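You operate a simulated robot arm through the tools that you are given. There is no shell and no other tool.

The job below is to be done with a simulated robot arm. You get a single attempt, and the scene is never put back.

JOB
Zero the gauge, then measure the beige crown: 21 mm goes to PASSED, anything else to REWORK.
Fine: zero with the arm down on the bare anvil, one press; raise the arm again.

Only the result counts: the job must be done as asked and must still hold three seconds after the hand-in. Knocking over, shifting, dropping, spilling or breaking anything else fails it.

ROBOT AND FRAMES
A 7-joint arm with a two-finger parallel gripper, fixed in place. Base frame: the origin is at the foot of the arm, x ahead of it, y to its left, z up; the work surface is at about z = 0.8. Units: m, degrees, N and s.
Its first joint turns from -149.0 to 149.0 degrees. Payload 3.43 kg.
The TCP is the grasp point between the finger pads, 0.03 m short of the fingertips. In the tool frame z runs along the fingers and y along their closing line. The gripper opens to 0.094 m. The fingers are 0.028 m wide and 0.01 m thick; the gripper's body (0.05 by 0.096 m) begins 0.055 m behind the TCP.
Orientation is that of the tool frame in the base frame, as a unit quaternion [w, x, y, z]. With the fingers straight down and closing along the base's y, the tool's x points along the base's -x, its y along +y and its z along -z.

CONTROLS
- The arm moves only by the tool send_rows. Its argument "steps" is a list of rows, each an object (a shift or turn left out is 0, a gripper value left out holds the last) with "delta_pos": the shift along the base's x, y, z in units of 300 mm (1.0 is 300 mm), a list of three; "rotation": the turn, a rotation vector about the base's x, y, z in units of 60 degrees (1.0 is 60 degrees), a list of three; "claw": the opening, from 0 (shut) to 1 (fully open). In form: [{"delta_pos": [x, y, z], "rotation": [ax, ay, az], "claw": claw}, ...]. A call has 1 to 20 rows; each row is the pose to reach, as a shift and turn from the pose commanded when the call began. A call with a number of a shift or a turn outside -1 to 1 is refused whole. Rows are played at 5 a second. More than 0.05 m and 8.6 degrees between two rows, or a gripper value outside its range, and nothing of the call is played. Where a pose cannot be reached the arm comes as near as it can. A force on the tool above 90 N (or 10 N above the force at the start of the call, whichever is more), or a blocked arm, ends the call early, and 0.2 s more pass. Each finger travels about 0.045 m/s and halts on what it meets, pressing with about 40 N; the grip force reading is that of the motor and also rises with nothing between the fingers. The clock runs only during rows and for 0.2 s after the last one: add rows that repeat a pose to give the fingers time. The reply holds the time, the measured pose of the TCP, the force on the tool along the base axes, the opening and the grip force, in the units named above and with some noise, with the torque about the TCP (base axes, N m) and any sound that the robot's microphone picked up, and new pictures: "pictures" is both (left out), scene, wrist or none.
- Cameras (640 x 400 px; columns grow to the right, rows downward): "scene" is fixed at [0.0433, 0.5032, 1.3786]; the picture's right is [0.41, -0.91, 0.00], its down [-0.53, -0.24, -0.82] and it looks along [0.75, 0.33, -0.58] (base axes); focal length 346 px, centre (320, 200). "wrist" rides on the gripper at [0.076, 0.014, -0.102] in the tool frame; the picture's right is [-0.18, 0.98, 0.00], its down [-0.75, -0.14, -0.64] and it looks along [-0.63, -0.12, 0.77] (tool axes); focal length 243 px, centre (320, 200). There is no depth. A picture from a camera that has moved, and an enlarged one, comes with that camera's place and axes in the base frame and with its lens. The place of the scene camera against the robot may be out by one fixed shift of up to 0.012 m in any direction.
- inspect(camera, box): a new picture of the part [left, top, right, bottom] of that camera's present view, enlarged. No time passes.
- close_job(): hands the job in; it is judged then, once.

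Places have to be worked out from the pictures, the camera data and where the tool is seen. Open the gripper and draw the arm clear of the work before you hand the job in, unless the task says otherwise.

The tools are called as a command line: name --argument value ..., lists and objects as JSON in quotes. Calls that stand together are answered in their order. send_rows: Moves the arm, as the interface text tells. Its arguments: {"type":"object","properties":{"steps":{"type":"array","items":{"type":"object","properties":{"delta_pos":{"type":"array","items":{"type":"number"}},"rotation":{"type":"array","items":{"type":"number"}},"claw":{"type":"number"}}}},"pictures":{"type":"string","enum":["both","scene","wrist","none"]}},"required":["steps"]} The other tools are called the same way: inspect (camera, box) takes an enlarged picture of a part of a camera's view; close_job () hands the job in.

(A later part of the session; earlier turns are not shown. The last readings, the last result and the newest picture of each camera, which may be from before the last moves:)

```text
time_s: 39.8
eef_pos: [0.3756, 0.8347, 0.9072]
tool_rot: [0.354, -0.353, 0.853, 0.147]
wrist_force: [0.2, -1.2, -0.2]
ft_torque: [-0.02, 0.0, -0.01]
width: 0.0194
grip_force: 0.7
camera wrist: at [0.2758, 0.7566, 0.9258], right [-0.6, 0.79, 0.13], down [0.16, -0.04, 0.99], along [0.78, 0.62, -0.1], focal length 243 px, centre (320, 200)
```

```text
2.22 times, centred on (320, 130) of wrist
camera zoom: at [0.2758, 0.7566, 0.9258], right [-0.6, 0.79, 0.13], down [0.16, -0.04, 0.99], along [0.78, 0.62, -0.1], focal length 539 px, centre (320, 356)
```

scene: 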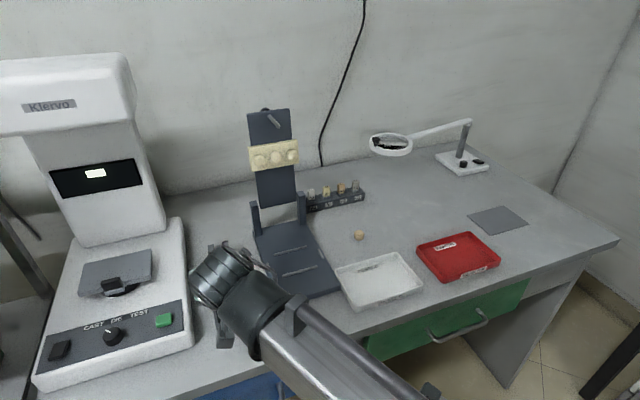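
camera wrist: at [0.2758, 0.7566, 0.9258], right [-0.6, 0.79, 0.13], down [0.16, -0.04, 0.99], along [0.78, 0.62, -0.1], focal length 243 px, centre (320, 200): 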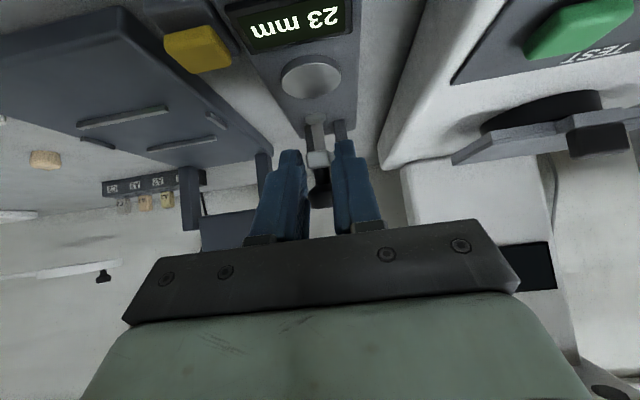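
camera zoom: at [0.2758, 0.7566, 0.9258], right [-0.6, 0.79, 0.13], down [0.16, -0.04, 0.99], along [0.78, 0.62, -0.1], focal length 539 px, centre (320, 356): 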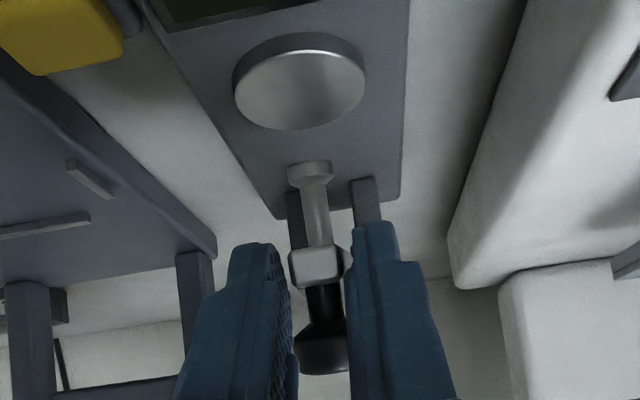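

The lever is lifting (the display shows 23 mm) and the load is negligible. I'll continue the arc up to about 30° from vertical.

send_rows --steps '[{"delta_pos": [0.0116, 0.0116, 0.0255]}, {"delta_pos": [0.0233, 0.0233, 0.049]}, {"delta_pos": [0.035, 0.035, 0.069]}, {"delta_pos": [0.0476, 0.0476, 0.0877]}, {"delta_pos": [0.063, 0.063, 0.108]}, {"delta_pos": [0.0792, 0.0792, 0.1263]}, {"delta_pos": [0.0945, 0.0945, 0.141]}, {"delta_pos": [0.1096, 0.1096, 0.155]}]' --pictures "both"

inspect --camera "wrist" --box '[260, 40, 380, 220]'

```text
time_s: 41.6
eef_pos: [0.4094, 0.8671, 0.9522]
tool_rot: [0.355, -0.354, 0.853, 0.146]
wrist_force: [0.6, 0.8, -0.4]
ft_torque: [-0.02, -0.01, 0.05]
width: 0.0191
grip_force: 0.0
camera wrist: at [0.3098, 0.7887, 0.9716], right [-0.6, 0.79, 0.13], down [0.15, -0.04, 0.99], along [0.78, 0.62, -0.1], focal length 243 px, centre (320, 200)
```

scene: 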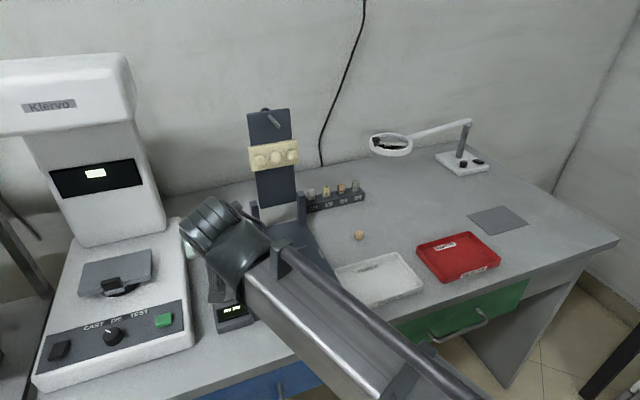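
wrist: 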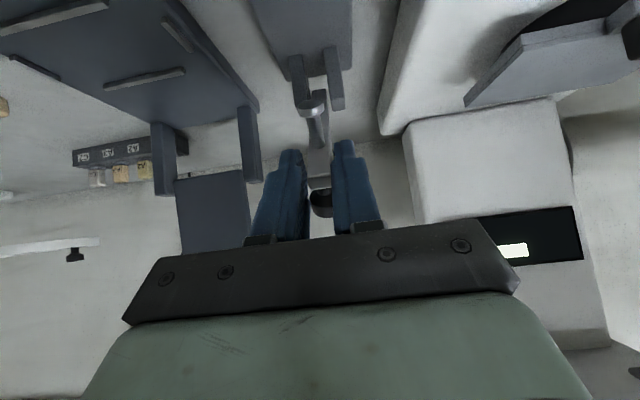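

```text
2.22 times, centred on (320, 130) of wrist
camera zoom: at [0.3098, 0.7887, 0.9716], right [-0.6, 0.79, 0.13], down [0.15, -0.04, 0.99], along [0.78, 0.62, -0.1], focal length 539 px, centre (320, 356)
```

zoom: 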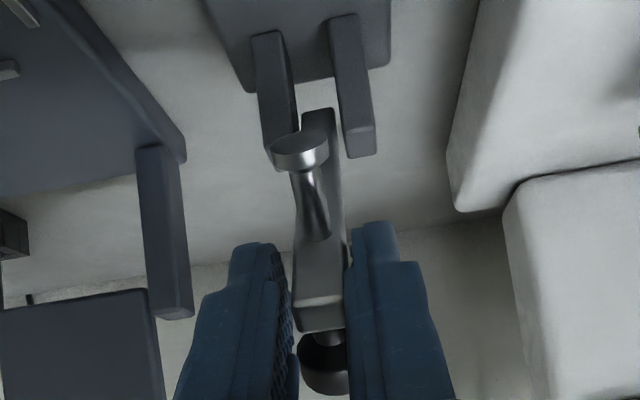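

The lever is now about 30° from vertical with the display blank ("--"). I'll continue the lift to nearly upright, as it was originally.

send_rows --steps '[{"delta_pos": [0.0187, 0.0187, 0.014]}, {"delta_pos": [0.0375, 0.0375, 0.026]}, {"delta_pos": [0.0548, 0.0548, 0.035]}, {"delta_pos": [0.0721, 0.0721, 0.0423]}, {"delta_pos": [0.09, 0.09, 0.048]}, {"delta_pos": [0.108, 0.108, 0.0527]}, {"delta_pos": [0.125, 0.125, 0.055]}]' --pictures "both"

inspect --camera "wrist" --box '[260, 40, 380, 220]'

```text
time_s: 43.2
eef_pos: [0.447, 0.9063, 0.9679]
tool_rot: [0.354, -0.354, 0.853, 0.147]
wrist_force: [-1.6, -0.4, -1.1]
ft_torque: [-0.05, 0.04, 0.02]
width: 0.0197
grip_force: 0.9
camera wrist: at [0.3475, 0.8269, 0.9874], right [-0.6, 0.79, 0.13], down [0.16, -0.04, 0.99], along [0.78, 0.62, -0.1], focal length 243 px, centre (320, 200)
```

scene: 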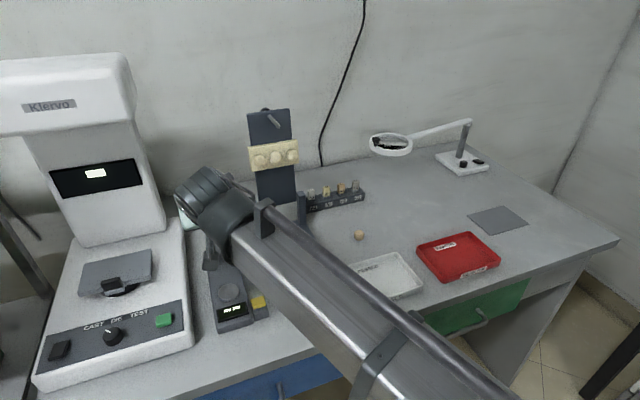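
wrist: 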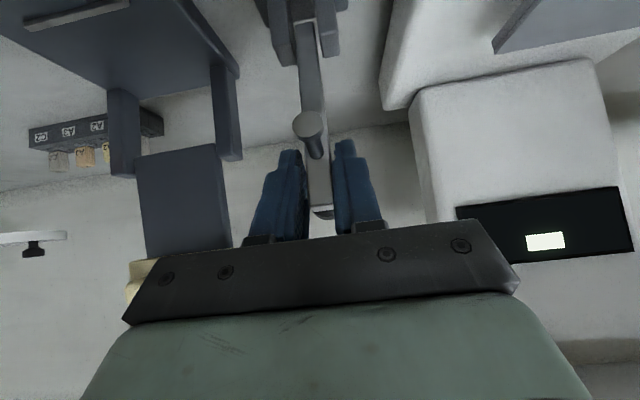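

```text
2.22 times, centred on (320, 130) of wrist
camera zoom: at [0.3475, 0.8269, 0.9874], right [-0.6, 0.79, 0.13], down [0.16, -0.04, 0.99], along [0.78, 0.62, -0.1], focal length 539 px, centre (320, 356)
```

zoom: 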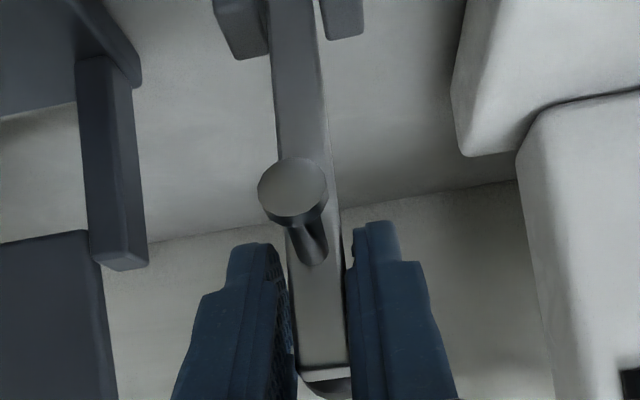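

The lever is nearly upright again. I'll open the fork and back out along the tool axis, then check that the lever stays up.

send_rows --steps '[{"claw": 0.35}, {"delta_pos": [-0.03, -0.03, 0.043], "claw": 0.4}, {"delta_pos": [-0.07, -0.07, 0.1], "claw": 0.4}, {"delta_pos": [-0.11, -0.11, 0.155], "claw": 0.4}, {"delta_pos": [-0.15, -0.15, 0.212], "claw": 0.4}, {"delta_pos": [-0.15, -0.15, 0.212], "claw": 0.4}]' --pictures "both"

inspect --camera "wrist" --box '[220, 40, 420, 220]'

```text
time_s: 44.6
eef_pos: [0.4008, 0.8614, 1.0326]
tool_rot: [0.353, -0.354, 0.854, 0.146]
wrist_force: [-0.6, 0.4, -0.3]
ft_torque: [0.01, -0.01, 0.0]
width: 0.0375
grip_force: 0.1
camera wrist: at [0.3011, 0.7824, 1.0524], right [-0.6, 0.79, 0.13], down [0.16, -0.04, 0.99], along [0.78, 0.62, -0.1], focal length 243 px, centre (320, 200)
```

scene: 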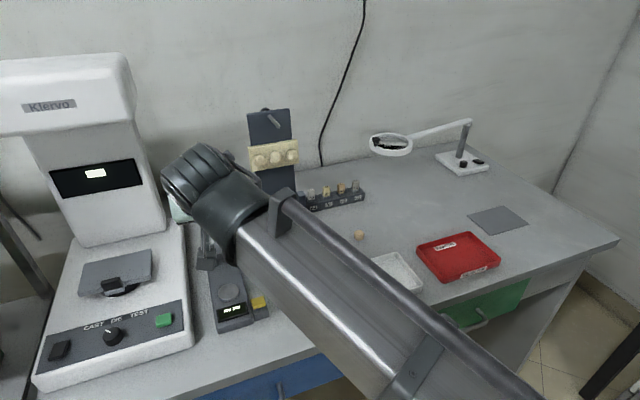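
wrist: 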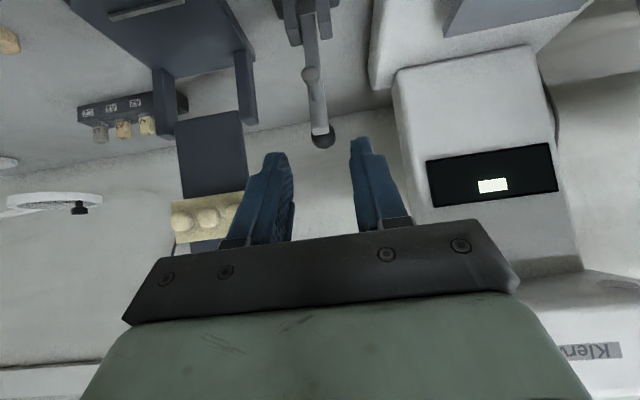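

```text
2.22 times, centred on (320, 130) of wrist
camera zoom: at [0.3011, 0.7824, 1.0524], right [-0.6, 0.79, 0.13], down [0.16, -0.04, 0.99], along [0.78, 0.62, -0.1], focal length 539 px, centre (320, 356)
```

zoom: 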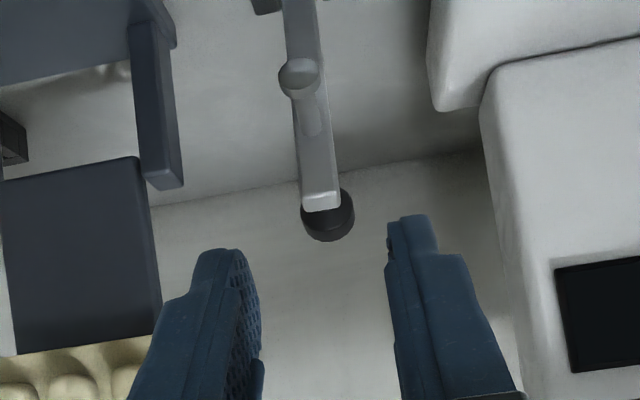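

The lever stays upright. Now I'll un-tilt the tool and move away from the gauge towards the crown.

send_rows --steps '[{"delta_pos": [-0.02, -0.02, 0.06], "rotation": [-0.076, 0.076, 0], "claw": 0.5}, {"delta_pos": [-0.02, -0.04, 0.12], "rotation": [-0.152, 0.152, 0]}, {"delta_pos": [0.02, -0.09, 0.18], "rotation": [-0.227, 0.227, 0]}, {"delta_pos": [0.08, -0.15, 0.22], "rotation": [-0.303, 0.303, 0]}, {"delta_pos": [0.16, -0.22, 0.25], "rotation": [-0.379, 0.379, 0]}, {"delta_pos": [0.25, -0.28, 0.267], "rotation": [-0.455, 0.455, 0]}, {"delta_pos": [0.35, -0.34, 0.267], "rotation": [-0.5303, 0.5303, 0]}, {"delta_pos": [0.47, -0.38, 0.267], "rotation": [-0.5303, 0.5303, 0]}, {"delta_pos": [0.6, -0.42, 0.267], "rotation": [-0.5303, 0.5303, 0]}, {"delta_pos": [0.73, -0.46, 0.267], "rotation": [-0.5303, 0.5303, 0]}, {"delta_pos": [0.85, -0.52, 0.22], "rotation": [-0.5303, 0.5303, 0]}, {"delta_pos": [0.93, -0.58, 0.15], "rotation": [-0.5303, 0.5303, 0]}, {"delta_pos": [0.964, -0.605, 0.05], "rotation": [-0.5303, 0.5303, 0]}, {"delta_pos": [0.964, -0.605, -0.05], "rotation": [-0.5303, 0.5303, 0]}, {"delta_pos": [0.964, -0.605, -0.1], "rotation": [-0.5303, 0.5303, 0]}, {"delta_pos": [0.964, -0.605, -0.1], "rotation": [-0.5303, 0.5303, 0]}]' --pictures "both"

inspect --camera "wrist" --box '[230, 20, 410, 190]'

inspect --camera "scene" --box '[190, 190, 290, 335]'

```text
time_s: 48.0
eef_pos: [0.692, 0.6781, 1.0019]
tool_rot: [0.0, -0.383, 0.924, 0.0]
wrist_force: [-0.5, 0.3, 0.3]
ft_torque: [-0.02, 0.01, 0.01]
width: 0.047
grip_force: 0.0
camera wrist: at [0.628, 0.6347, 1.1048], right [-0.57, 0.82, 0.0], down [0.63, 0.43, 0.64], along [0.53, 0.36, -0.77], focal length 243 px, centre (320, 200)
```

scene: 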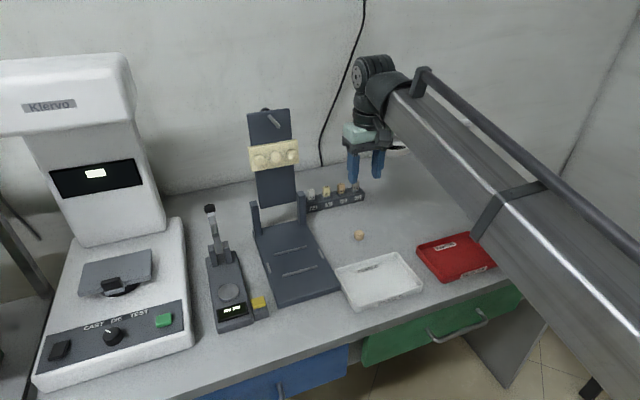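
wrist: 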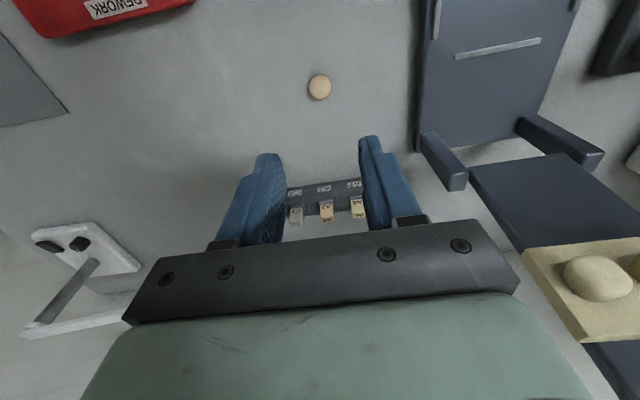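

```text
2.35 times, centred on (320, 105) of wrist
camera zoom: at [0.628, 0.6347, 1.1048], right [-0.57, 0.82, 0.0], down [0.63, 0.43, 0.64], along [0.53, 0.36, -0.77], focal length 571 px, centre (320, 424)
```

zoom: 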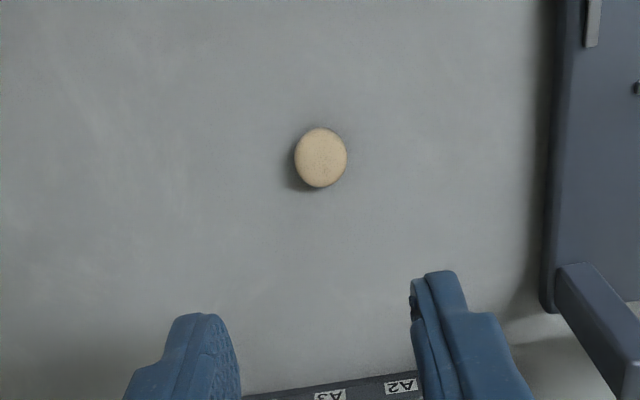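

```text
2.76 times, centred on (240, 262) of scene
camera zoom: at [0.0433, 0.5032, 1.3786], right [0.41, -0.91, 0.0], down [-0.53, -0.24, -0.82], along [0.75, 0.33, -0.58], focal length 955 px, centre (541, 28)
```

zoom: 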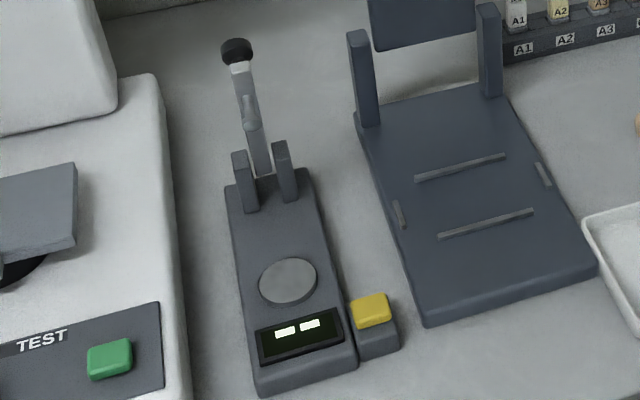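

The crown is directly under the gripper at about (0.693, 0.679) and about 25 mm wide; the gauge and upright lever look undisturbed. I'll open a little wider and descend above it.

send_rows --steps '[{"delta_pos": [0, 0, -0.12], "claw": 0.6}, {"delta_pos": [0, 0, -0.24], "claw": 0.6}, {"delta_pos": [0, 0, -0.36], "claw": 0.6}, {"delta_pos": [0, 0, -0.36], "claw": 0.6}]' --pictures "both"

inspect --camera "wrist" --box '[230, 60, 410, 230]'

inspect --camera "scene" --box '[310, 170, 410, 270]'

```text
time_s: 49.0
eef_pos: [0.6925, 0.6803, 0.8941]
tool_rot: [-0.001, -0.383, 0.924, 0.0]
wrist_force: [0.5, -0.2, -0.1]
ft_torque: [-0.04, 0.0, 0.0]
width: 0.0565
grip_force: 0.0
camera wrist: at [0.6274, 0.6368, 0.9966], right [-0.57, 0.82, 0.0], down [0.63, 0.43, 0.64], along [0.53, 0.36, -0.77], focal length 243 px, centre (320, 200)
```

scene: 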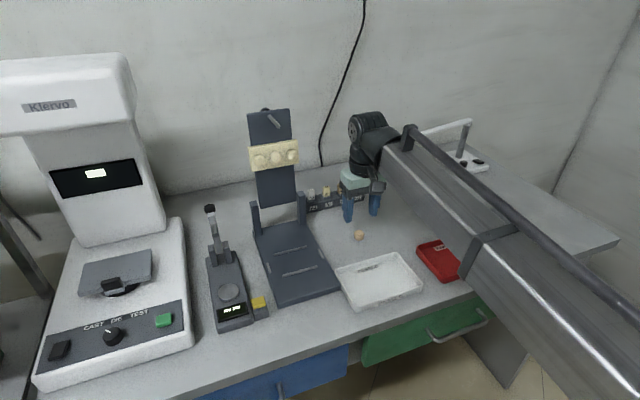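
wrist: 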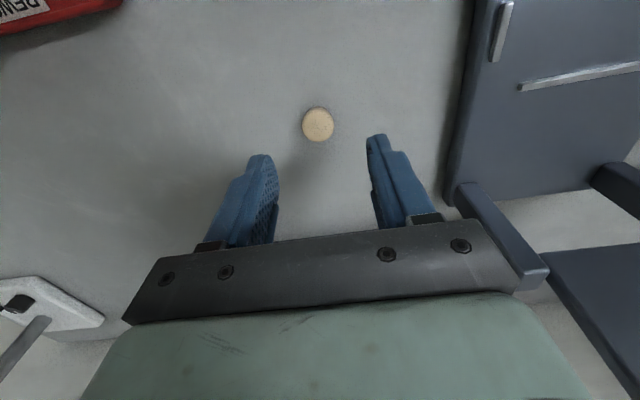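

```text
2.35 times, centred on (320, 145) of wrist
camera zoom: at [0.6274, 0.6368, 0.9966], right [-0.57, 0.82, 0.0], down [0.63, 0.43, 0.64], along [0.53, 0.36, -0.77], focal length 571 px, centre (320, 329)
```

zoom: 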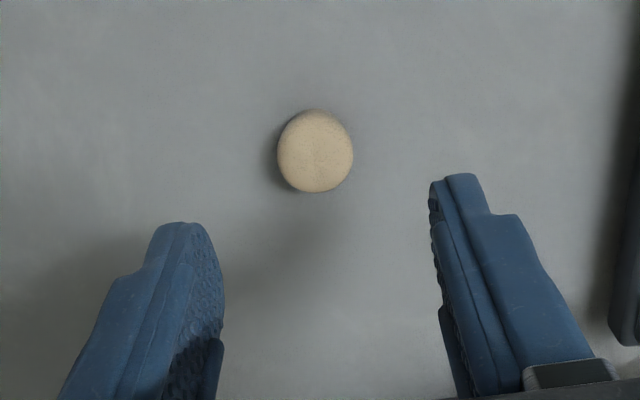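

```text
4.00 times, centred on (360, 220) of scene
camera zoom: at [0.0433, 0.5032, 1.3786], right [0.41, -0.91, 0.0], down [-0.53, -0.24, -0.82], along [0.75, 0.33, -0.58], focal length 1385 px, centre (160, 120)
```

zoom: 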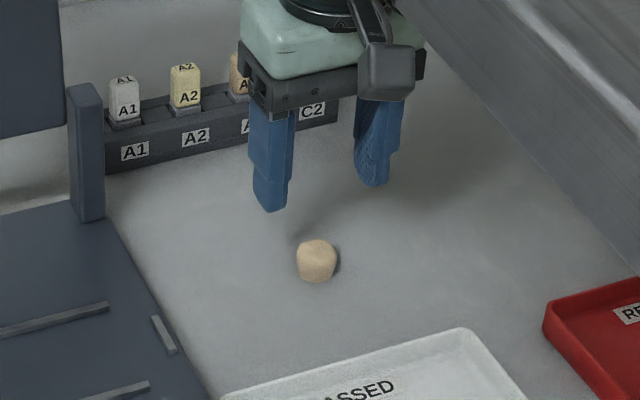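

The crown is centred in x and about 1.5 mm off laterally. I'll correct that and lower so the fingertips straddle it about 4 mm above the table.

send_rows --steps '[{"delta_pos": [0.0035, -0.0035, -0.06]}, {"delta_pos": [0.0035, -0.0035, -0.12]}, {"delta_pos": [0.0035, -0.0035, -0.17]}, {"delta_pos": [0.0035, -0.0035, -0.2]}, {"delta_pos": [0.0035, -0.0035, -0.2]}]' --pictures "both"

inspect --camera "wrist" --box '[230, 60, 410, 230]'

inspect --camera "scene" --box '[310, 190, 410, 270]'

```text
time_s: 50.2
eef_pos: [0.6913, 0.6782, 0.8333]
tool_rot: [-0.001, -0.383, 0.924, 0.0]
wrist_force: [0.1, -0.3, -0.7]
ft_torque: [0.01, 0.01, -0.02]
width: 0.0564
grip_force: 0.0
camera wrist: at [0.6276, 0.6358, 0.937], right [-0.57, 0.82, 0.0], down [0.63, 0.43, 0.64], along [0.53, 0.36, -0.77], focal length 243 px, centre (320, 200)
```

scene: 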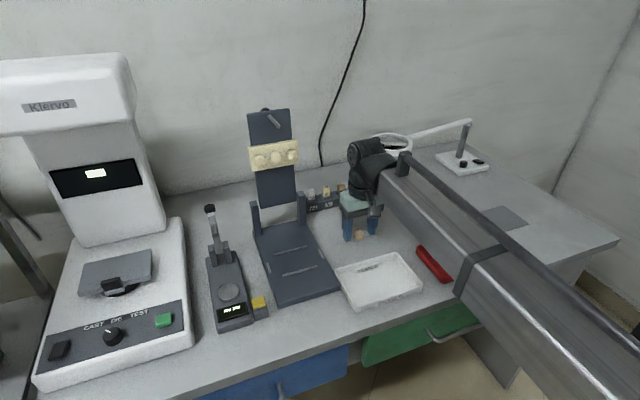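
wrist: 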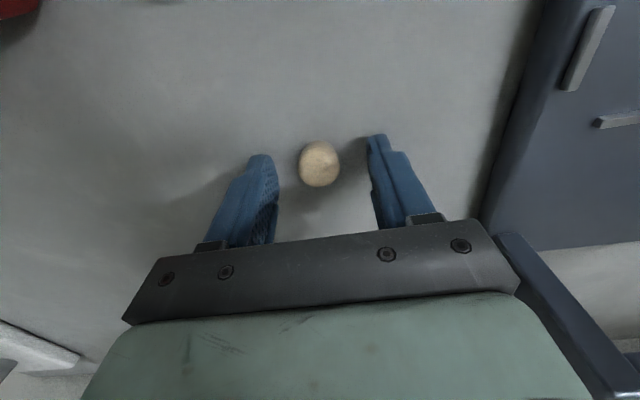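

```text
2.35 times, centred on (320, 145) of wrist
camera zoom: at [0.6276, 0.6358, 0.937], right [-0.57, 0.82, 0.0], down [0.63, 0.43, 0.64], along [0.53, 0.36, -0.77], focal length 571 px, centre (320, 329)
```

zoom: 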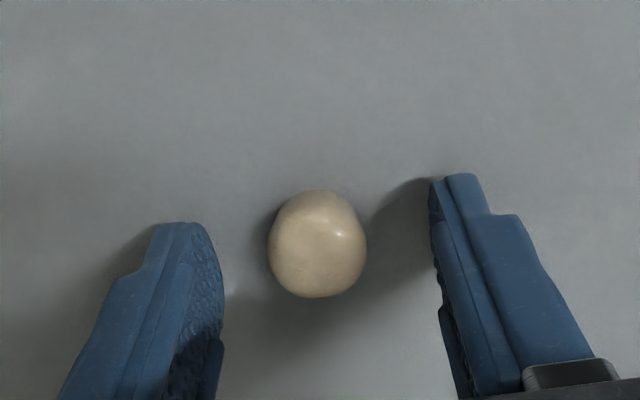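

```text
5.00 times, centred on (360, 230) of scene
camera zoom: at [0.0433, 0.5032, 1.3786], right [0.41, -0.91, 0.0], down [-0.53, -0.24, -0.82], along [0.75, 0.33, -0.58], focal length 1732 px, centre (120, 50)
```

zoom: 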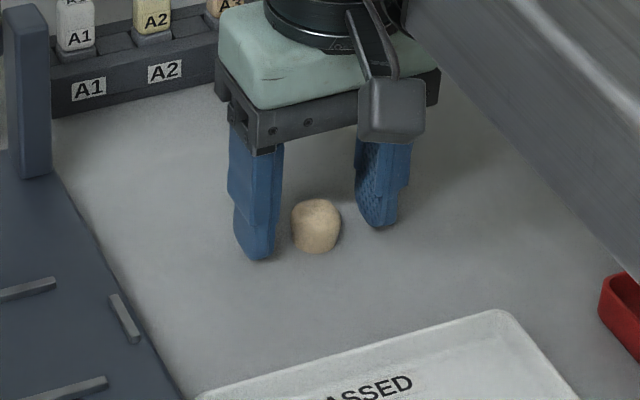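

The crown is centred between the fingers. I'll close gently on it.

send_rows --steps '[{"claw": 0.45}, {"claw": 0.35}, {"claw": 0.28}, {"claw": 0.23}, {"claw": 0.23}, {"claw": 0.23}]' --pictures "wrist"

```text
time_s: 51.6
eef_pos: [0.6924, 0.6788, 0.833]
tool_rot: [0.001, -0.382, 0.924, 0.0]
wrist_force: [0.0, -0.5, 0.1]
ft_torque: [0.02, 0.0, -0.01]
width: 0.0258
grip_force: 40.4
camera wrist: at [0.6276, 0.6358, 0.937], right [-0.57, 0.82, 0.0], down [0.63, 0.43, 0.64], along [0.53, 0.36, -0.77], focal length 243 px, centre (320, 200)
```

wrist: 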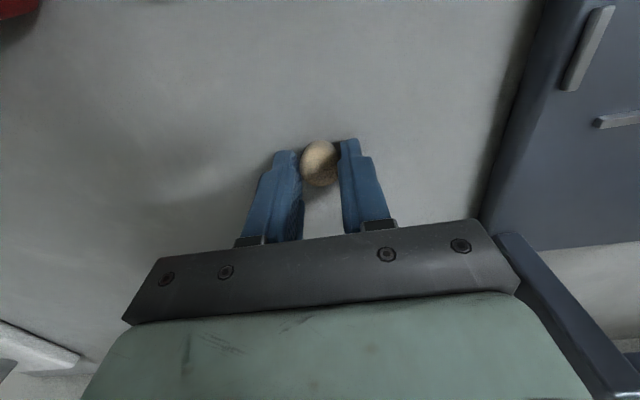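

The crown is held at width 25.8 mm with 40 N. I'll lift it straight up, then carry it high over to a point above the anvil.

send_rows --steps '[{"delta_pos": [0, 0, 0.08], "claw": 0.23}, {"delta_pos": [0, 0, 0.2]}, {"delta_pos": [0, 0, 0.34]}, {"delta_pos": [0, 0, 0.48]}, {"delta_pos": [0, 0, 0.6]}, {"delta_pos": [-0.08, 0.05, 0.68]}, {"delta_pos": [-0.19, 0.117, 0.7]}, {"delta_pos": [-0.31, 0.19, 0.7]}, {"delta_pos": [-0.43, 0.263, 0.7]}, {"delta_pos": [-0.55, 0.337, 0.7]}, {"delta_pos": [-0.67, 0.41, 0.7]}, {"delta_pos": [-0.79, 0.484, 0.7]}, {"delta_pos": [-0.89, 0.545, 0.7]}, {"delta_pos": [-0.978, 0.597, 0.7]}, {"delta_pos": [-0.978, 0.597, 0.7]}]' --pictures "both"

inspect --camera "wrist" --box '[230, 0, 410, 190]'

```text
time_s: 54.8
eef_pos: [0.3993, 0.8565, 1.0465]
tool_rot: [0.0, -0.383, 0.924, 0.0]
wrist_force: [-1.3, 0.2, -0.6]
ft_torque: [0.06, 0.01, -0.02]
width: 0.0261
grip_force: 39.6
camera wrist: at [0.3349, 0.8148, 1.1488], right [-0.57, 0.82, 0.0], down [0.63, 0.43, 0.64], along [0.53, 0.36, -0.77], focal length 243 px, centre (320, 200)
```

scene: 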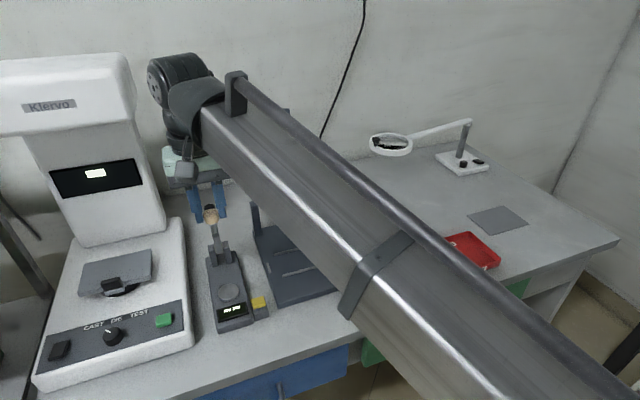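
wrist: 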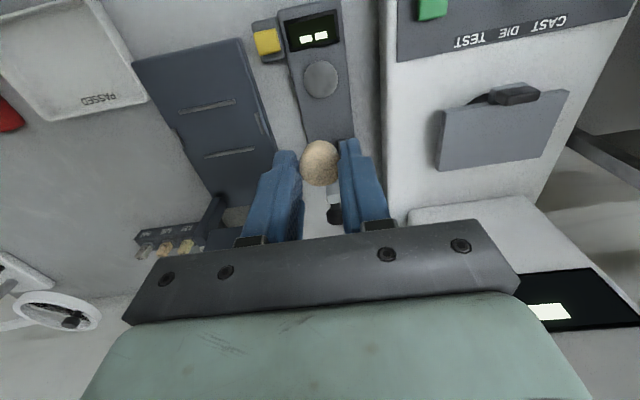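

```text
2.11 times, centred on (320, 95) of wrist
camera zoom: at [0.3349, 0.8148, 1.1488], right [-0.57, 0.82, 0.0], down [0.63, 0.43, 0.64], along [0.53, 0.36, -0.77], focal length 511 px, centre (320, 421)
```

zoom: 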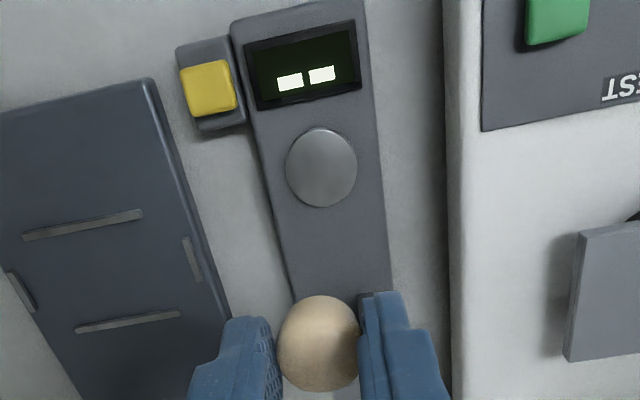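

The anvil lies directly below the TCP to within about 1 mm, and the crown is firmly held. I'll lower to about 7 mm above the expected contact height.

send_rows --steps '[{"delta_pos": [0, 0, -0.1]}, {"delta_pos": [0, 0, -0.2]}, {"delta_pos": [0, 0, -0.3]}, {"delta_pos": [0, 0, -0.4]}, {"delta_pos": [0, 0, -0.5]}, {"delta_pos": [0, 0, -0.575]}, {"delta_pos": [0, 0, -0.575]}]' --pictures "both"

inspect --camera "wrist" --box '[230, 30, 410, 220]'

inspect --camera "scene" --box '[180, 190, 290, 335]'

```text
time_s: 56.4
eef_pos: [0.3924, 0.8518, 0.8803]
tool_rot: [0.0, -0.384, 0.923, 0.001]
wrist_force: [-17.6, -20.6, 37.0]
ft_torque: [2.39, -2.22, -0.12]
width: 0.026
grip_force: 40.2
stopped in row 7: the force on the tool passed its limit at 94 N (the readings are from after the stop); the commanded pose is now the measured one
camera wrist: at [0.3281, 0.8085, 0.9823], right [-0.57, 0.82, 0.0], down [0.63, 0.43, 0.64], along [0.53, 0.37, -0.77], focal length 243 px, centre (320, 200)
```

scene: 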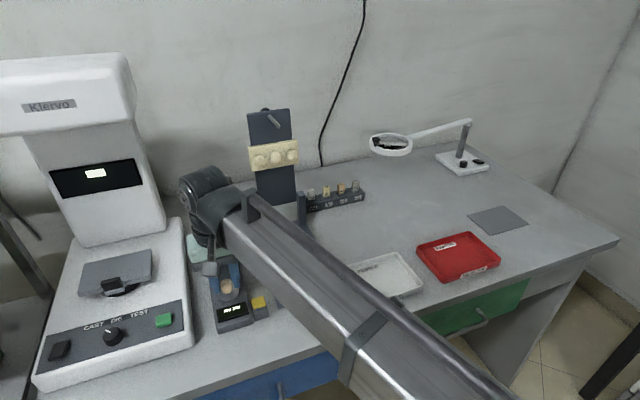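
wrist: 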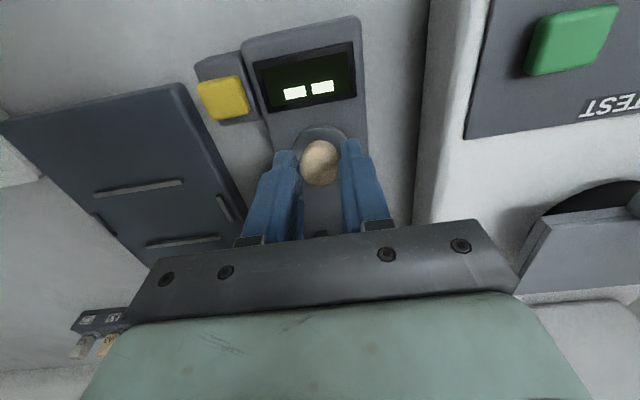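

```text
2.11 times, centred on (320, 125) of wrist
camera zoom: at [0.3281, 0.8085, 0.9823], right [-0.57, 0.82, 0.0], down [0.63, 0.43, 0.64], along [0.53, 0.37, -0.77], focal length 511 px, centre (320, 358)
```

zoom: 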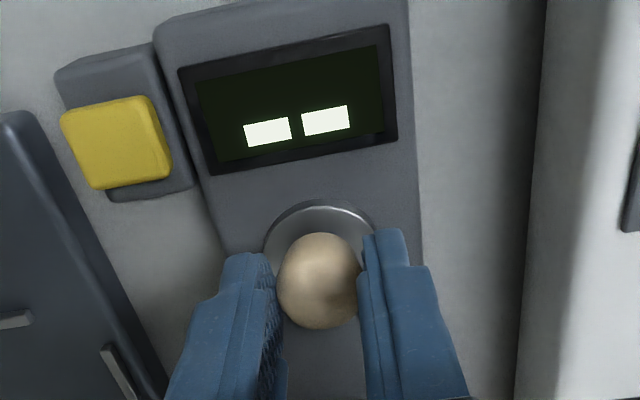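

```text
2.76 times, centred on (235, 262) of scene
camera zoom: at [0.0433, 0.5032, 1.3786], right [0.41, -0.91, 0.0], down [-0.53, -0.24, -0.82], along [0.75, 0.33, -0.58], focal length 955 px, centre (554, 28)
```

zoom: 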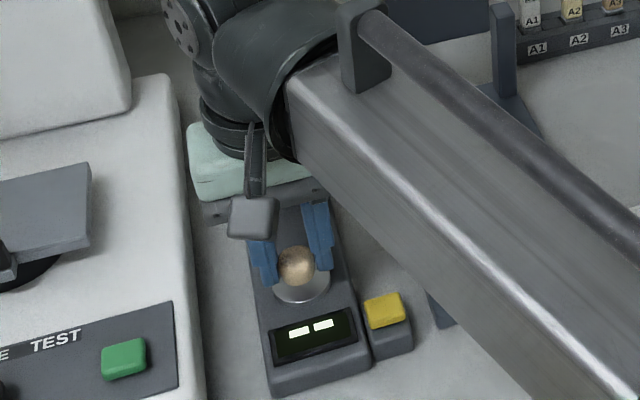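

The descent stopped on a collision: the torque and force direction put the contact on the gripper body, at the lever's protruding foot. I'll back up and slightly towards the base straight away, then check the lever and gauge.

send_rows --steps '[{"delta_pos": [-0.01, -0.01, 0.02]}, {"delta_pos": [-0.025, -0.025, 0.08]}, {"delta_pos": [-0.04, -0.04, 0.18]}, {"delta_pos": [-0.06, -0.06, 0.3]}, {"delta_pos": [-0.08, -0.08, 0.4]}, {"delta_pos": [-0.08, -0.08, 0.4]}]' --pictures "both"

inspect --camera "wrist" --box '[230, 0, 410, 190]'

inspect --camera "scene" --box '[180, 190, 290, 335]'

```text
time_s: 57.8
eef_pos: [0.3698, 0.831, 0.9958]
tool_rot: [0.0, -0.384, 0.924, 0.001]
wrist_force: [0.4, 0.8, -0.8]
ft_torque: [0.0, 0.01, 0.01]
width: 0.0262
grip_force: 40.8
camera wrist: at [0.3068, 0.7875, 1.0994], right [-0.57, 0.82, 0.0], down [0.63, 0.43, 0.64], along [0.53, 0.37, -0.77], focal length 243 px, centre (320, 200)
```

scene: 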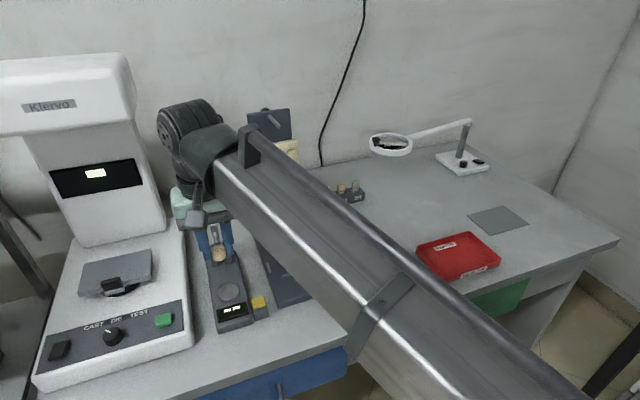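
wrist: 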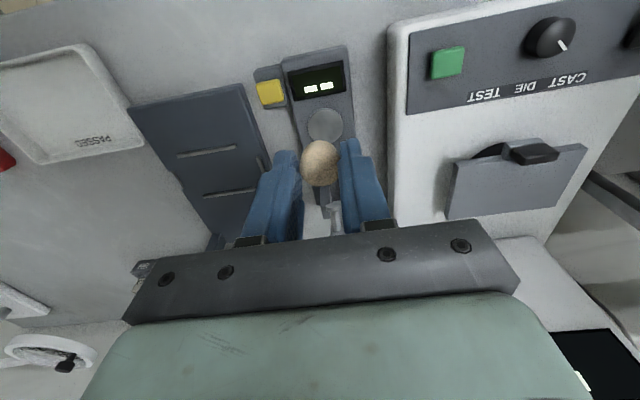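

```text
2.11 times, centred on (320, 95) of wrist
camera zoom: at [0.3068, 0.7875, 1.0994], right [-0.57, 0.82, 0.0], down [0.63, 0.43, 0.64], along [0.53, 0.37, -0.77], focal length 511 px, centre (320, 421)
```

zoom: 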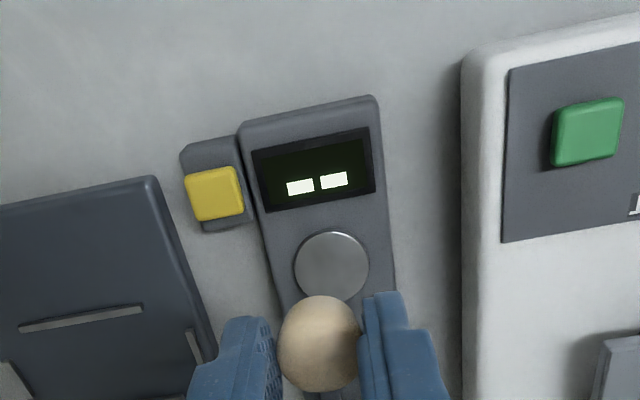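

```text
2.76 times, centred on (235, 262) of scene
camera zoom: at [0.0433, 0.5032, 1.3786], right [0.41, -0.91, 0.0], down [-0.53, -0.24, -0.82], along [0.75, 0.33, -0.58], focal length 955 px, centre (554, 28)
```

zoom: 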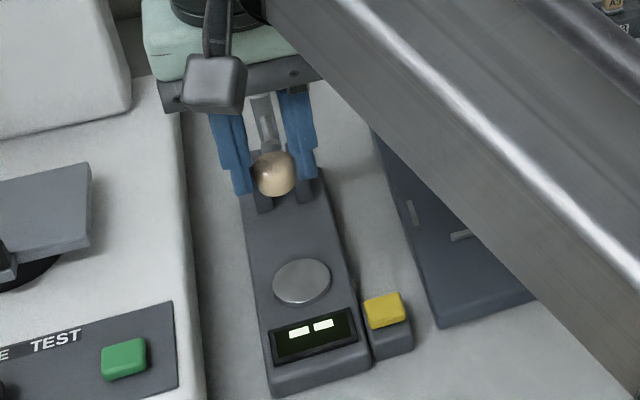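

The crown is still held, and the gauge has not moved in either camera. The gripper body evidently reaches the lever's foot when the tool is vertical, so I'll set the crown back on the free table and regrasp it with the tool tilted. That keeps the gripper body away from the lever during placement.

send_rows --steps '[{"delta_pos": [0, 0, 0.1]}, {"delta_pos": [0.02, -0.01, 0.2]}, {"delta_pos": [0.13, -0.06, 0.22]}, {"delta_pos": [0.26, -0.12, 0.22]}, {"delta_pos": [0.39, -0.185, 0.22]}, {"delta_pos": [0.52, -0.25, 0.22]}, {"delta_pos": [0.65, -0.315, 0.22]}, {"delta_pos": [0.78, -0.38, 0.22]}, {"delta_pos": [0.89, -0.43, 0.2]}, {"delta_pos": [0.967, -0.47, 0.14]}, {"delta_pos": [0.967, -0.47, 0.02]}, {"delta_pos": [0.967, -0.47, -0.1]}, {"delta_pos": [0.967, -0.47, -0.22]}, {"delta_pos": [0.967, -0.47, -0.34]}, {"delta_pos": [0.967, -0.47, -0.44]}, {"delta_pos": [0.967, -0.47, -0.5]}, {"delta_pos": [0.967, -0.47, -0.5]}]' --pictures "both"

inspect --camera "scene" --box '[180, 190, 290, 335]'

inspect --camera "scene" --box '[300, 180, 420, 280]'

```text
time_s: 61.4
eef_pos: [0.66, 0.6915, 0.8441]
tool_rot: [0.0, -0.384, 0.923, 0.001]
wrist_force: [0.3, 0.3, 0.4]
ft_torque: [-0.05, -0.02, 0.0]
width: 0.026
grip_force: 39.6
camera wrist: at [0.5964, 0.6472, 0.9476], right [-0.57, 0.82, 0.0], down [0.63, 0.43, 0.64], along [0.53, 0.37, -0.77], focal length 243 px, centre (320, 200)
```

scene: 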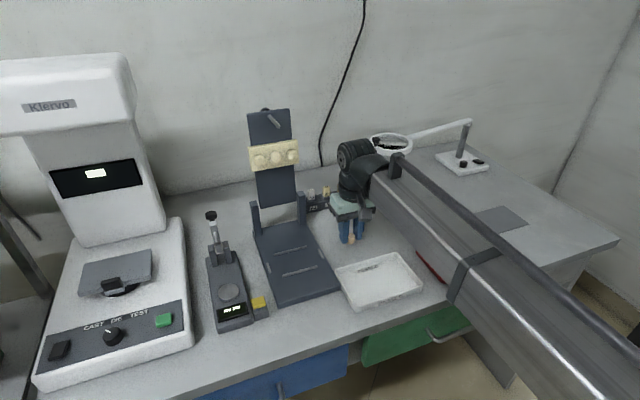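
wrist: 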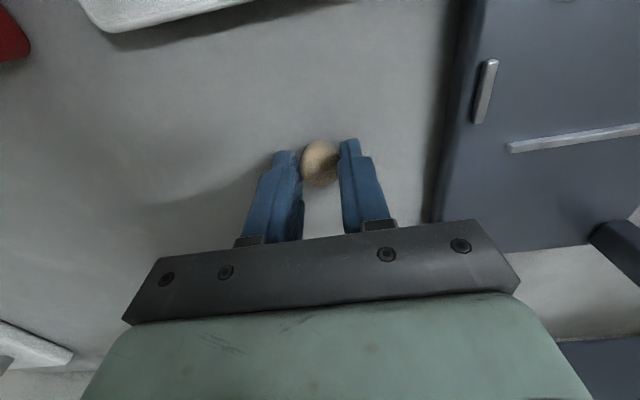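

```text
2.76 times, centred on (235, 262) of scene
camera zoom: at [0.0433, 0.5032, 1.3786], right [0.41, -0.91, 0.0], down [-0.53, -0.24, -0.82], along [0.75, 0.33, -0.58], focal length 955 px, centre (554, 28)
```

zoom: 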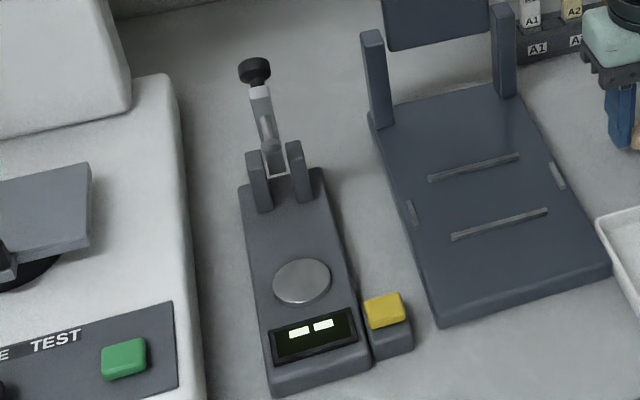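

```text
4.00 times, centred on (360, 230) of scene
camera zoom: at [0.0433, 0.5032, 1.3786], right [0.41, -0.91, 0.0], down [-0.53, -0.24, -0.82], along [0.75, 0.33, -0.58], focal length 1385 px, centre (160, 80)
```

zoom: 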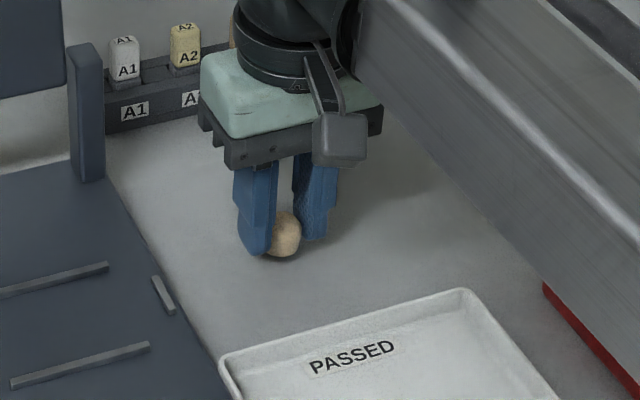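

The lever got nudged forward by roughly 15° in that contact, so I'll re-raise it before placing the crown. First I'll set the crown down on the table here.

send_rows --steps '[{"delta_pos": [0, 0, -0.012]}, {"delta_pos": [0, 0, -0.024]}]' --pictures "none"

```text
time_s: 62.0
eef_pos: [0.6606, 0.6899, 0.8387]
tool_rot: [-0.001, -0.384, 0.923, 0.001]
wrist_force: [0.8, -0.2, -1.0]
ft_torque: [0.0, 0.03, 0.0]
width: 0.0259
grip_force: 40.2
```

No table contact yet, so I'll lower a few more millimetres.

send_rows --steps '[{"delta_pos": [0, 0, -0.007]}, {"delta_pos": [0, 0, -0.014]}]' --pictures "none"

```text
time_s: 62.6
eef_pos: [0.6604, 0.6903, 0.8347]
tool_rot: [0.001, -0.385, 0.923, 0.001]
wrist_force: [0.7, 0.1, 9.8]
ft_torque: [-0.11, -0.13, 0.0]
width: 0.0261
grip_force: 39.4
```

The crown is on the table (9.8 N contact). I'll release it and rise, then look at it.

send_rows --steps '[{"delta_pos": [0, 0, 0.002], "claw": 0.3}, {"delta_pos": [0, 0, 0.002], "claw": 0.45}, {"delta_pos": [0, 0, 0.002], "claw": 0.6}, {"delta_pos": [0, 0, 0.08], "claw": 0.6}, {"delta_pos": [0, 0, 0.2], "claw": 0.6}, {"delta_pos": [0, 0, 0.33], "claw": 0.6}, {"delta_pos": [0, 0, 0.4], "claw": 0.6}, {"delta_pos": [0, 0, 0.4], "claw": 0.6}]' --pictures "both"

inspect --camera "wrist" --box '[230, 20, 410, 200]'

inspect --camera "scene" --box '[300, 190, 400, 270]'

```text
time_s: 64.4
eef_pos: [0.6584, 0.6882, 0.9551]
tool_rot: [0.0, -0.383, 0.924, 0.0]
wrist_force: [-0.8, 0.3, -0.2]
ft_torque: [0.01, -0.05, -0.01]
width: 0.0566
grip_force: 0.0
camera wrist: at [0.5949, 0.6455, 1.0581], right [-0.57, 0.82, 0.0], down [0.63, 0.43, 0.64], along [0.53, 0.37, -0.77], focal length 243 px, centre (320, 200)
```

scene: 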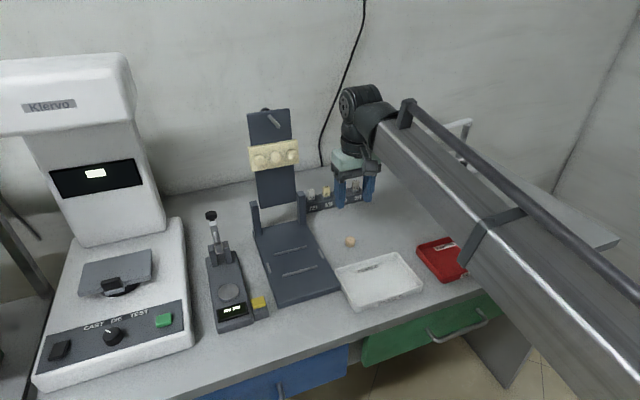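
wrist: 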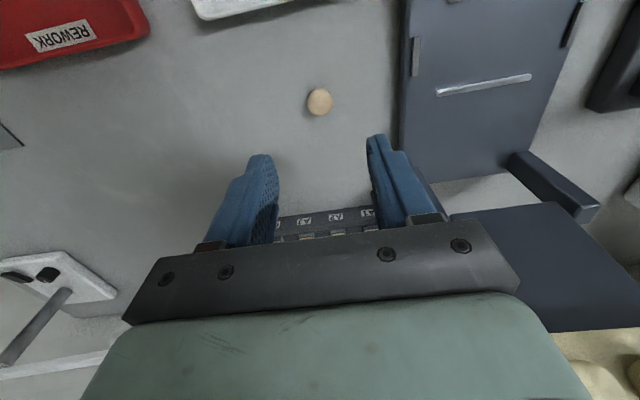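

```text
2.22 times, centred on (320, 110) of wrist
camera zoom: at [0.5949, 0.6455, 1.0581], right [-0.57, 0.82, 0.0], down [0.63, 0.43, 0.64], along [0.53, 0.37, -0.77], focal length 539 px, centre (320, 400)
```

zoom: 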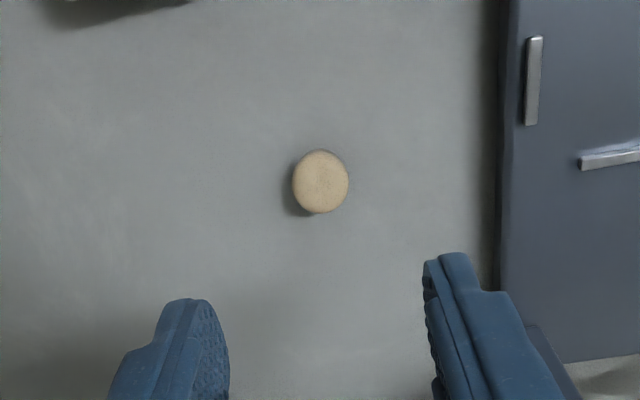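

```text
5.00 times, centred on (350, 230) of scene
camera zoom: at [0.0433, 0.5032, 1.3786], right [0.41, -0.91, 0.0], down [-0.53, -0.24, -0.82], along [0.75, 0.33, -0.58], focal length 1732 px, centre (170, 50)
```

zoom: 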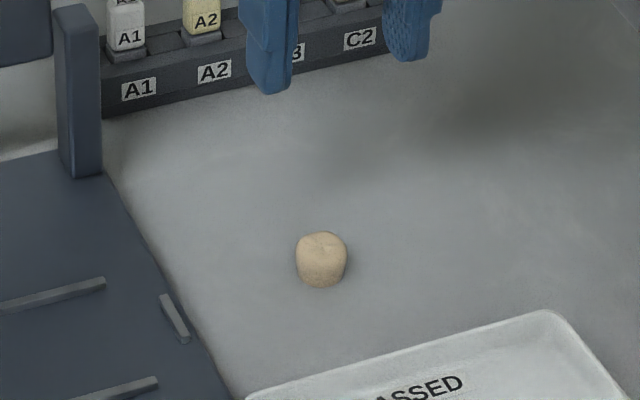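

The crown stands upright at about (0.660, 0.690). Now I'll go back to the gauge with the 45° tilt and a part-open fork to raise the lever fully.

send_rows --steps '[{"delta_pos": [0, 0, 0.15], "claw": 0.5}, {"delta_pos": [-0.05, 0.03, 0.3], "claw": 0.4}, {"delta_pos": [-0.17, 0.1, 0.35]}, {"delta_pos": [-0.3, 0.177, 0.35], "rotation": [0.076, -0.076, 0]}, {"delta_pos": [-0.43, 0.253, 0.35], "rotation": [0.152, -0.152, 0]}, {"delta_pos": [-0.56, 0.33, 0.35], "rotation": [0.227, -0.227, 0]}, {"delta_pos": [-0.68, 0.4, 0.35], "rotation": [0.303, -0.303, 0]}, {"delta_pos": [-0.78, 0.46, 0.34], "rotation": [0.379, -0.379, 0]}, {"delta_pos": [-0.86, 0.506, 0.3], "rotation": [0.455, -0.455, 0]}, {"delta_pos": [-0.9, 0.53, 0.24], "rotation": [0.5303, -0.5303, 0]}, {"delta_pos": [-0.9, 0.53, 0.183], "rotation": [0.5303, -0.5303, 0]}, {"delta_pos": [-0.9, 0.53, 0.183], "rotation": [0.5303, -0.5303, 0]}]' --pictures "both"

inspect --camera "wrist" --box '[220, 40, 420, 220]'

```text
time_s: 67.0
eef_pos: [0.3891, 0.8507, 1.0085]
tool_rot: [0.354, -0.356, 0.852, 0.147]
wrist_force: [-0.2, 0.0, 0.1]
ft_torque: [-0.03, 0.05, 0.05]
width: 0.0376
grip_force: 0.0
camera wrist: at [0.291, 0.7712, 1.0275], right [-0.61, 0.78, 0.13], down [0.15, -0.04, 0.99], along [0.78, 0.62, -0.09], focal length 243 px, centre (320, 200)
```

scene: 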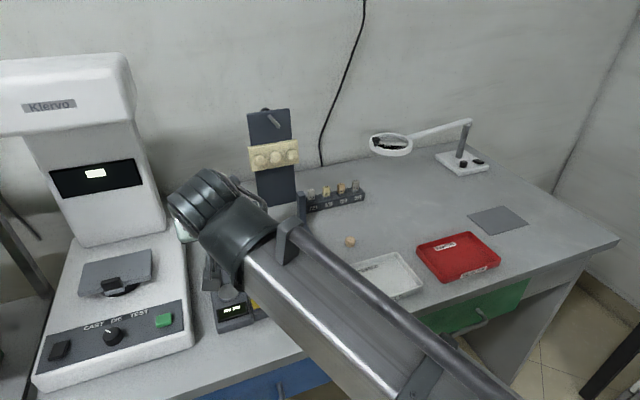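
wrist: 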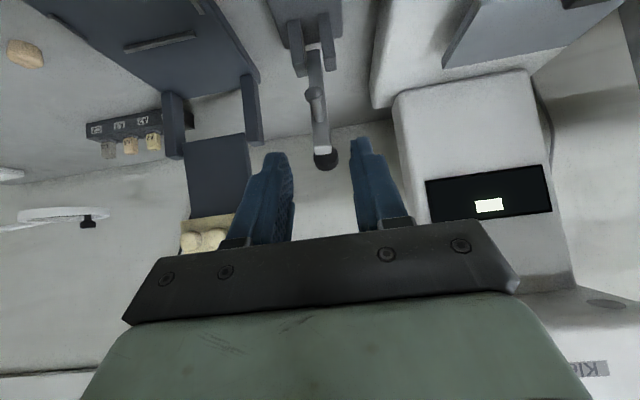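

```text
2.22 times, centred on (320, 130) of wrist
camera zoom: at [0.291, 0.7712, 1.0275], right [-0.61, 0.78, 0.13], down [0.15, -0.04, 0.99], along [0.78, 0.62, -0.09], focal length 539 px, centre (320, 356)
```

zoom: 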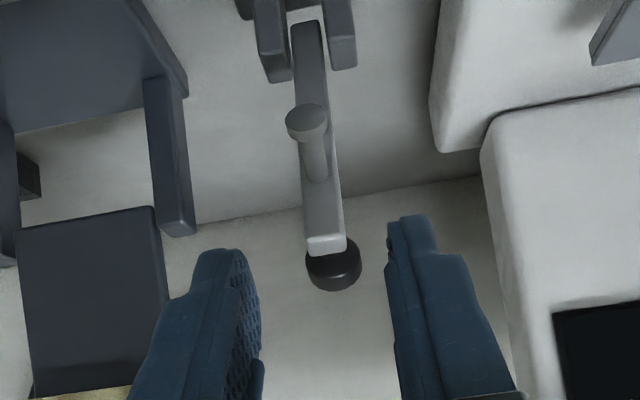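

The lever leans forward roughly 17°, with its head centred about 83 mm ahead on the tool axis. I'll narrow the fork and advance so the fingers straddle the stem.

send_rows --steps '[{"delta_pos": [0, 0, 0], "claw": 0.3}, {"delta_pos": [0.02, 0.02, -0.028], "claw": 0.2}, {"delta_pos": [0.045, 0.045, -0.064], "claw": 0.2}, {"delta_pos": [0.075, 0.075, -0.106], "claw": 0.2}, {"delta_pos": [0.1077, 0.1077, -0.1523], "claw": 0.2}, {"delta_pos": [0.1077, 0.1077, -0.1523], "claw": 0.2}]' --pictures "wrist"

inspect --camera "wrist" --box '[260, 40, 380, 220]'

```text
time_s: 68.4
eef_pos: [0.4221, 0.8823, 0.9631]
tool_rot: [0.353, -0.355, 0.853, 0.148]
wrist_force: [1.8, -1.0, 0.0]
ft_torque: [-0.01, -0.01, 0.01]
width: 0.0197
grip_force: 0.9
camera wrist: at [0.3225, 0.8033, 0.982], right [-0.61, 0.78, 0.13], down [0.16, -0.04, 0.99], along [0.78, 0.62, -0.1], focal length 243 px, centre (320, 200)
```

wrist: 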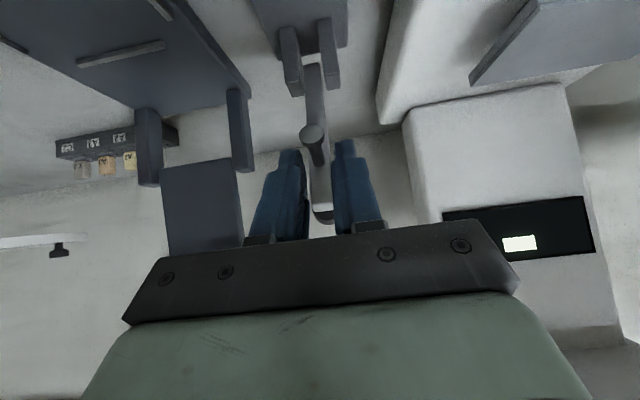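

```text
2.22 times, centred on (320, 130) of wrist
camera zoom: at [0.3225, 0.8033, 0.982], right [-0.61, 0.78, 0.13], down [0.16, -0.04, 0.99], along [0.78, 0.62, -0.1], focal length 539 px, centre (320, 356)
```

zoom: 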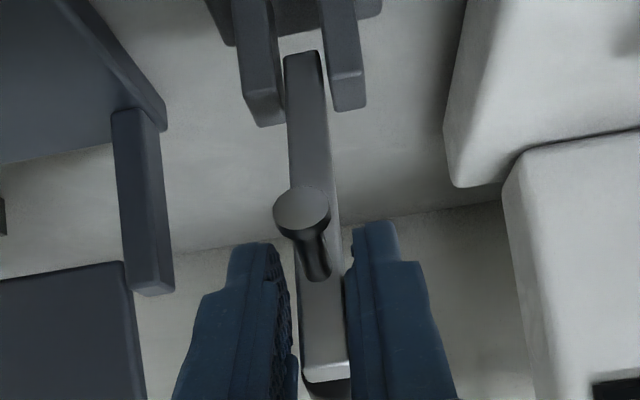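

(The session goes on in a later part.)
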